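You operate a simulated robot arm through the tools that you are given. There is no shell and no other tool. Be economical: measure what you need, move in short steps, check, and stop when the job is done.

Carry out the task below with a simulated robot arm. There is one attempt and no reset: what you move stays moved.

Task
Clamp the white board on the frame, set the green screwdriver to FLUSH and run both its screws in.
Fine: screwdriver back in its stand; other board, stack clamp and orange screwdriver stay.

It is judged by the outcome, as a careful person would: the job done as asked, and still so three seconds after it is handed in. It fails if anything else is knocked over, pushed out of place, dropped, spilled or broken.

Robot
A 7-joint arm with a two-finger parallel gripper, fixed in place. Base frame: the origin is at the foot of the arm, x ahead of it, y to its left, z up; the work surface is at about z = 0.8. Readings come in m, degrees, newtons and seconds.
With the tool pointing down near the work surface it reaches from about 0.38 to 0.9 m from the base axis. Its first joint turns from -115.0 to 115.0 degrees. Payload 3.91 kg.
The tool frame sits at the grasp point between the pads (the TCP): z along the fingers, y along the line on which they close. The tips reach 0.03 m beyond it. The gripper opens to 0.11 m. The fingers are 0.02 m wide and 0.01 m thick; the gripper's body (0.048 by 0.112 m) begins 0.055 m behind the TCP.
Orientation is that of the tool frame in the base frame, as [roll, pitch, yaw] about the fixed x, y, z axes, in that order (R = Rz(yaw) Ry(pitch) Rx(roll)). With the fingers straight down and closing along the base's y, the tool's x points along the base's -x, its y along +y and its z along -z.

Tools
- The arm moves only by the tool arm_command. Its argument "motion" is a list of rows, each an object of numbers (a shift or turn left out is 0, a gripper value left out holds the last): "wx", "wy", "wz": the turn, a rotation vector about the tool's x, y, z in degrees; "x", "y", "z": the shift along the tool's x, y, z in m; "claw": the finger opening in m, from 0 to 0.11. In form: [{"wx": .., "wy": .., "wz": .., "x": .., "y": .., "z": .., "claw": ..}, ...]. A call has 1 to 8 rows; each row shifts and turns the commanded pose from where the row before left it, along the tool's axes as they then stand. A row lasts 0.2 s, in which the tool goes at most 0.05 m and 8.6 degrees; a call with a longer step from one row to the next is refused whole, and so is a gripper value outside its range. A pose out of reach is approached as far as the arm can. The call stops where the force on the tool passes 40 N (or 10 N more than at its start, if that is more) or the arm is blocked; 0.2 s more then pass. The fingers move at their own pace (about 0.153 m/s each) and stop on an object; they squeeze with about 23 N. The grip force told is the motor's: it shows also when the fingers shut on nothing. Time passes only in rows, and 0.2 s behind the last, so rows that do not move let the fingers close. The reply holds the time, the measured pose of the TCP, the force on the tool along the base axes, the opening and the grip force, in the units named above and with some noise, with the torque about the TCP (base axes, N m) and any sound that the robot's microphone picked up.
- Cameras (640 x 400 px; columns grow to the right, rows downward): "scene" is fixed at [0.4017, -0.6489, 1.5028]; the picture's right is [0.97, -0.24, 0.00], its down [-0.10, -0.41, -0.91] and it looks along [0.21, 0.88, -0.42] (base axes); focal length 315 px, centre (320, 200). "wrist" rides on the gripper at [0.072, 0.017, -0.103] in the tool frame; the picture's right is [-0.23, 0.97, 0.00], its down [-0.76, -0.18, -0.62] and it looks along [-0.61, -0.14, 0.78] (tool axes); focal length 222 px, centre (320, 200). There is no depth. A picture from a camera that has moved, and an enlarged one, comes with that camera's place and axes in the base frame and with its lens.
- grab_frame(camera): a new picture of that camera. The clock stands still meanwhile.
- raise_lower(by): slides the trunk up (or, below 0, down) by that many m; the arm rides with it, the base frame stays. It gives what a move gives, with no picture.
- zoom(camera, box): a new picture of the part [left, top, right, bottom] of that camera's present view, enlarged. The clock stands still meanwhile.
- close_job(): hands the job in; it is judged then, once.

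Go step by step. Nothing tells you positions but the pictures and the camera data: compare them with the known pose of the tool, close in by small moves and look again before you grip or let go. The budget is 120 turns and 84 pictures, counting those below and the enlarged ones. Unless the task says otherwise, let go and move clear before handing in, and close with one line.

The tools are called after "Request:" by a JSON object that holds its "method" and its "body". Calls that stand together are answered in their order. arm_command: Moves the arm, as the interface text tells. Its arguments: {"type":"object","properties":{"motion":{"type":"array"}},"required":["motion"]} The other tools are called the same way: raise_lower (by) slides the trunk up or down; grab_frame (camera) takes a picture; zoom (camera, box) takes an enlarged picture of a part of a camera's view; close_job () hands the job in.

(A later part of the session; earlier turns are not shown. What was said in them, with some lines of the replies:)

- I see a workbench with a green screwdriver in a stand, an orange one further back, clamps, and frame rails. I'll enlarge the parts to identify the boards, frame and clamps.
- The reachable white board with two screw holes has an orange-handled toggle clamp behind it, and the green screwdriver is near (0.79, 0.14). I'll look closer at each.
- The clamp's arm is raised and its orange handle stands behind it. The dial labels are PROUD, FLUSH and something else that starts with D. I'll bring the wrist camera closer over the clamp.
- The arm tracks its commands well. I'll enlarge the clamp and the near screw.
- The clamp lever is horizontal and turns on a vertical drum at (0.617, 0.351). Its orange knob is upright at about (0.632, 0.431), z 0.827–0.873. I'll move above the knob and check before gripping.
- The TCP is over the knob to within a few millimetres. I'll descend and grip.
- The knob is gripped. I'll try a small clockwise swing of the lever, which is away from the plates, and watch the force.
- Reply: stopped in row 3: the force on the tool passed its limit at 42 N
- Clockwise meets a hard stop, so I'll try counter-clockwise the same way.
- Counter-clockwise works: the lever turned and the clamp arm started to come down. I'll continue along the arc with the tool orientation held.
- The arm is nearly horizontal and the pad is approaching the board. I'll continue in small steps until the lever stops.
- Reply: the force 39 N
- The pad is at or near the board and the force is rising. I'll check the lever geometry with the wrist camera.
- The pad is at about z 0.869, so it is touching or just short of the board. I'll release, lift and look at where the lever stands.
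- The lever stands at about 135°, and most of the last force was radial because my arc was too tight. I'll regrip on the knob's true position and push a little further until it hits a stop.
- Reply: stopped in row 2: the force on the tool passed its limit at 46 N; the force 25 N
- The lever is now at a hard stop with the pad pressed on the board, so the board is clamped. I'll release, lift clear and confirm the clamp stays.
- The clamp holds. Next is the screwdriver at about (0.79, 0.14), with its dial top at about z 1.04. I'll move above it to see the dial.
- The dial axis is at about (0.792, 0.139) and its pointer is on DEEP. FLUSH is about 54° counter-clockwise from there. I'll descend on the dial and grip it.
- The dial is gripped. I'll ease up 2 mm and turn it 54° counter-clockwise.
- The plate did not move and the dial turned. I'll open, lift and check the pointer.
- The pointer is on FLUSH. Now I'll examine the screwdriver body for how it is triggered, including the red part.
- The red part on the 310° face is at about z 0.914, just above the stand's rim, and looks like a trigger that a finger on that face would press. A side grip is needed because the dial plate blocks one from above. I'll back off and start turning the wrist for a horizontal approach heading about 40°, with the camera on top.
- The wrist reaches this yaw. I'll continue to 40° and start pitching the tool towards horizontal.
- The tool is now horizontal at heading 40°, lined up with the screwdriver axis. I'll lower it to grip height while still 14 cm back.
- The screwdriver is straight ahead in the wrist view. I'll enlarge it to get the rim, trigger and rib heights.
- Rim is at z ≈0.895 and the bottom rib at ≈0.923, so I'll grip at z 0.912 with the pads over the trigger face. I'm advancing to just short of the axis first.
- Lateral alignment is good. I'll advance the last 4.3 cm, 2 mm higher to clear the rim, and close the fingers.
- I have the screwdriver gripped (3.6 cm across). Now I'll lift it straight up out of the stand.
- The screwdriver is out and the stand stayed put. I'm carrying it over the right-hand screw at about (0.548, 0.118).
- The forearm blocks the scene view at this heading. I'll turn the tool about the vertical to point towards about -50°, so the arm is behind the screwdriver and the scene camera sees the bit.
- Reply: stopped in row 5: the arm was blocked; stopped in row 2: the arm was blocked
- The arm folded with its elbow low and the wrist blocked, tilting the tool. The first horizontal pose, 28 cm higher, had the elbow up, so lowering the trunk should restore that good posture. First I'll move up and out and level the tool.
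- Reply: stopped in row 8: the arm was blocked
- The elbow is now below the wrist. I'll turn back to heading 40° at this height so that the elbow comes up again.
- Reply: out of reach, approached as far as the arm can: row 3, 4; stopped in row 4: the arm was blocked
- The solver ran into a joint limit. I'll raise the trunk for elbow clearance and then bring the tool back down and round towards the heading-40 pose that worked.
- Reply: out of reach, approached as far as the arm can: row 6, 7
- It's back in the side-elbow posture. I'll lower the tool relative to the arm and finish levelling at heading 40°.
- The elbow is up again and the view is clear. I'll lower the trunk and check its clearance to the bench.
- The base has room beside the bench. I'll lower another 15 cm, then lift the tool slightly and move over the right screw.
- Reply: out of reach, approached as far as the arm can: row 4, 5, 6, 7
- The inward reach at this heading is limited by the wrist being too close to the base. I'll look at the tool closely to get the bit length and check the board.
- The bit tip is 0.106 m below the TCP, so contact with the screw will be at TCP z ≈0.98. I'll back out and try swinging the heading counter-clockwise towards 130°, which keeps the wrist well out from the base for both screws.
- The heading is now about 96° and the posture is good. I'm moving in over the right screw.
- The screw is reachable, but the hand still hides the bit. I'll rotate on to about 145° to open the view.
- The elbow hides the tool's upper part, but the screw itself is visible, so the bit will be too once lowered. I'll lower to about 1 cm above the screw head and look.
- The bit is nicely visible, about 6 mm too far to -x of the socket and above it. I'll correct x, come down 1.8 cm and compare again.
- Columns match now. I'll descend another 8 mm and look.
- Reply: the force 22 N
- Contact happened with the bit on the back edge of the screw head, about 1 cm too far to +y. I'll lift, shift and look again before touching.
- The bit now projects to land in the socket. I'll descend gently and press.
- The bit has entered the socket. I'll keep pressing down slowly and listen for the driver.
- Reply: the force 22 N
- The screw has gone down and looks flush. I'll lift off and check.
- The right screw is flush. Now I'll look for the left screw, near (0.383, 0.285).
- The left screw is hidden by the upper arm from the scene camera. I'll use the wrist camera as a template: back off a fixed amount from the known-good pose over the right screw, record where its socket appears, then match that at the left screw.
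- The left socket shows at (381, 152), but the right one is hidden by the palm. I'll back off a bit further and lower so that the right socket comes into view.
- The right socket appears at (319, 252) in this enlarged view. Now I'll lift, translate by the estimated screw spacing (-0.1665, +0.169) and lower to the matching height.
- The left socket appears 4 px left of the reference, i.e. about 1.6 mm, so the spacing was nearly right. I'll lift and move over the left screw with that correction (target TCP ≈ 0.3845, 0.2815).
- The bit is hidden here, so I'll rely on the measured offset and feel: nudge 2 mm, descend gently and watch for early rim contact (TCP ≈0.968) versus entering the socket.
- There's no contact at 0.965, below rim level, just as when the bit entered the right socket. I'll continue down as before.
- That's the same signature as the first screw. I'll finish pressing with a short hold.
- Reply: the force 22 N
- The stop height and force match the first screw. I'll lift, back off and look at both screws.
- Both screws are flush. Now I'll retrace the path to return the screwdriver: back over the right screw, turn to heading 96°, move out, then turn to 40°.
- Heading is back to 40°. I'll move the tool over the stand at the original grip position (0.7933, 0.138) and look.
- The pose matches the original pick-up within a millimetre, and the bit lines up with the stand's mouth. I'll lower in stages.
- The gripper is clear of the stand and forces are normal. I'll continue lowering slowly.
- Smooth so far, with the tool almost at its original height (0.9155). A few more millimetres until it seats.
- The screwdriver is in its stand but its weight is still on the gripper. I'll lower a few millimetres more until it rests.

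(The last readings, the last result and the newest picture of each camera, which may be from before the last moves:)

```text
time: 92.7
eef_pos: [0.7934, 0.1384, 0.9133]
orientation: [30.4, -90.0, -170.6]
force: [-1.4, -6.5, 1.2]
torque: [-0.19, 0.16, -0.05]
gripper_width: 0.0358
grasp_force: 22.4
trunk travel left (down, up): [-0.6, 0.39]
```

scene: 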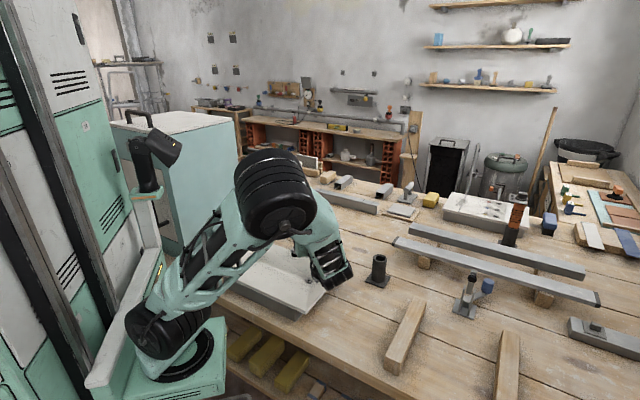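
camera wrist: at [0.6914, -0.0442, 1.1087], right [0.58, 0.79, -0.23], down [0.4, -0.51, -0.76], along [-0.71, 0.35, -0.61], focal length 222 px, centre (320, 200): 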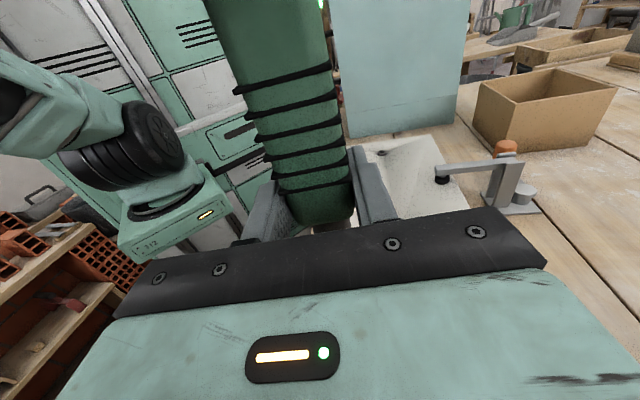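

It's now resting (the vertical force has reversed). I'll open the fingers fully and back straight out.

Request:
{"method": "arm_command", "body": {"motion": [{"claw": 0.05}, {"claw": 0.09}, {"claw": 0.09}, {"z": -0.02}, {"z": -0.03}, {"z": -0.04}, {"z": -0.04}]}}

Request:
{"method": "zoom", "body": {"camera": "scene", "box": [340, 200, 420, 300]}}

```text
time: 94.3
eef_pos: [0.6936, 0.054, 0.9095]
orientation: [76.0, -90.0, 143.8]
force: [0.6, 0.4, -0.3]
torque: [-0.01, -0.01, 0.01]
gripper_width: 0.0901
grasp_force: 0.0
trunk travel left (down, up): [-0.6, 0.39]
```

```text
4.00 times, centred on (380, 250) of scene
camera zoom: at [0.4017, -0.6489, 1.5028], right [0.97, -0.24, 0.0], down [-0.1, -0.41, -0.91], along [0.21, 0.88, -0.42], focal length 1259 px, centre (80, 0)
```

zoom: 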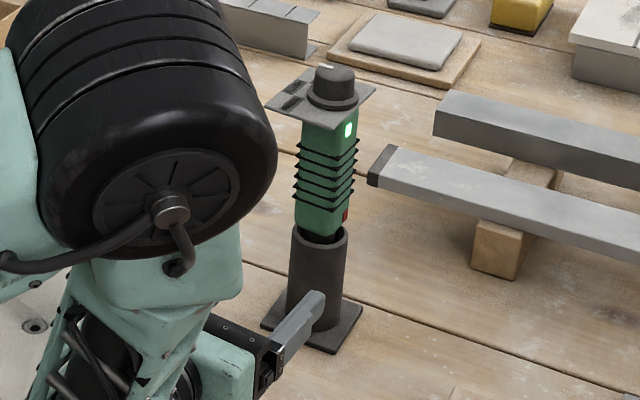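

The screwdriver stands in its stand as before. I'll raise the arm clear and take a final look at everything.

Request:
{"method": "arm_command", "body": {"motion": [{"x": 0.04}, {"x": 0.04}, {"x": 0.04}, {"x": 0.04}, {"x": 0.04}, {"x": 0.04}, {}]}}

Request:
{"method": "grab_frame", "body": {"camera": "scene"}}

Request:
{"method": "zoom", "body": {"camera": "scene", "box": [260, 190, 420, 300]}}

```text
time: 95.9
eef_pos: [0.6925, 0.0551, 1.1523]
orientation: [46.0, -90.0, 173.8]
force: [0.0, 0.0, -0.3]
torque: [-0.03, 0.0, 0.01]
gripper_width: 0.09
grasp_force: 0.1
trunk travel left (down, up): [-0.6, 0.39]
```

```text
8 pictures are left
```

scene: 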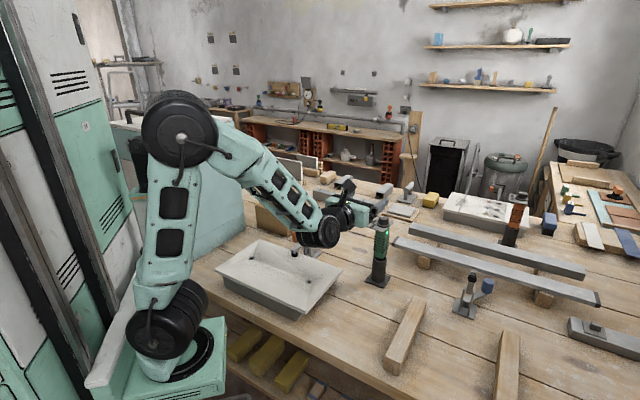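

```text
3.64 times, centred on (340, 245) of scene
camera zoom: at [0.4017, -0.6489, 1.5028], right [0.97, -0.24, 0.0], down [-0.1, -0.41, -0.91], along [0.21, 0.88, -0.42], focal length 1144 px, centre (247, 36)
```

zoom: 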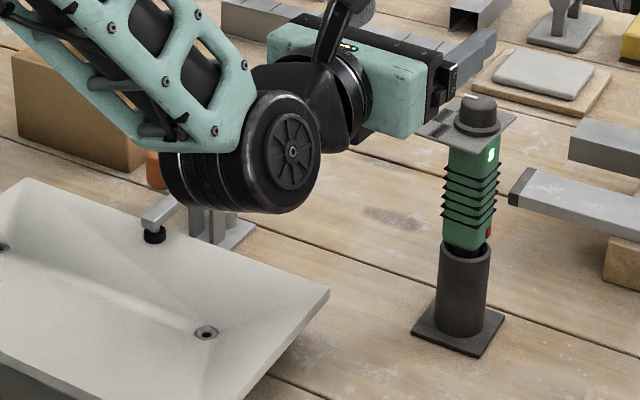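

Everything is in place. One last look at the two screws and the dial before handing in.

Request:
{"method": "zoom", "body": {"camera": "scene", "box": [230, 235, 330, 300]}}

Request:
{"method": "zoom", "body": {"camera": "scene", "box": [360, 208, 404, 246]}}

```text
6.15 times, centred on (280, 268) of scene
camera zoom: at [0.4017, -0.6489, 1.5028], right [0.97, -0.24, 0.0], down [-0.1, -0.41, -0.91], along [0.21, 0.88, -0.42], focal length 1937 px, centre (566, -215)
```

zoom: 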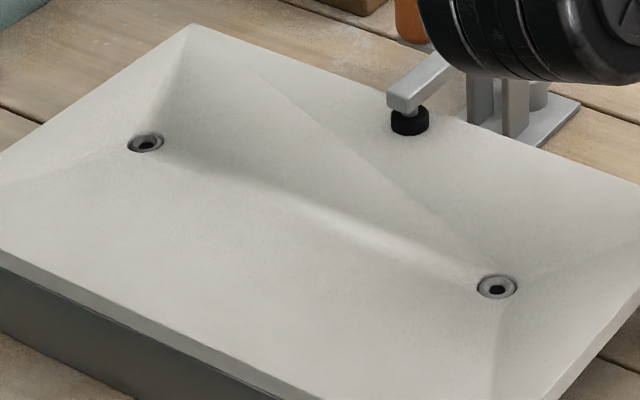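

```text
10.53 times, centred on (382, 227) of scene
camera zoom: at [0.4017, -0.6489, 1.5028], right [0.97, -0.24, 0.0], down [-0.1, -0.41, -0.91], along [0.21, 0.88, -0.42], focal length 3313 px, centre (-333, -84)
```

zoom: 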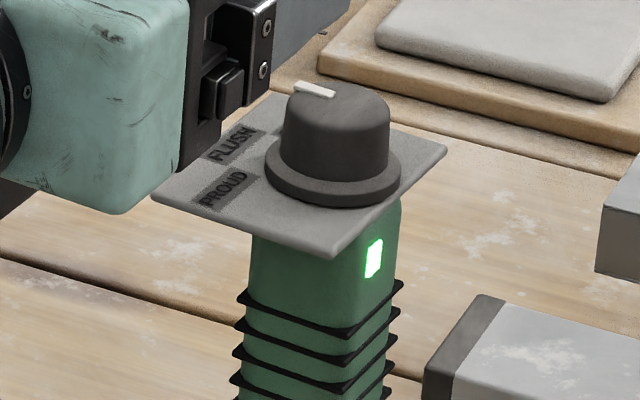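

Both screws are flush, the board is clamped, the dial is on FLUSH, and the screwdriver is back in its stand. I'm handing in.

Request:
{"method": "close_job", "body": {}}

```text
The job is handed in.
```

The white board is clamped on its frame and both its screws are driven flush. The green screwdriver, set to FLUSH, is back in its stand, and I saw nothing else moved in the last pictures.
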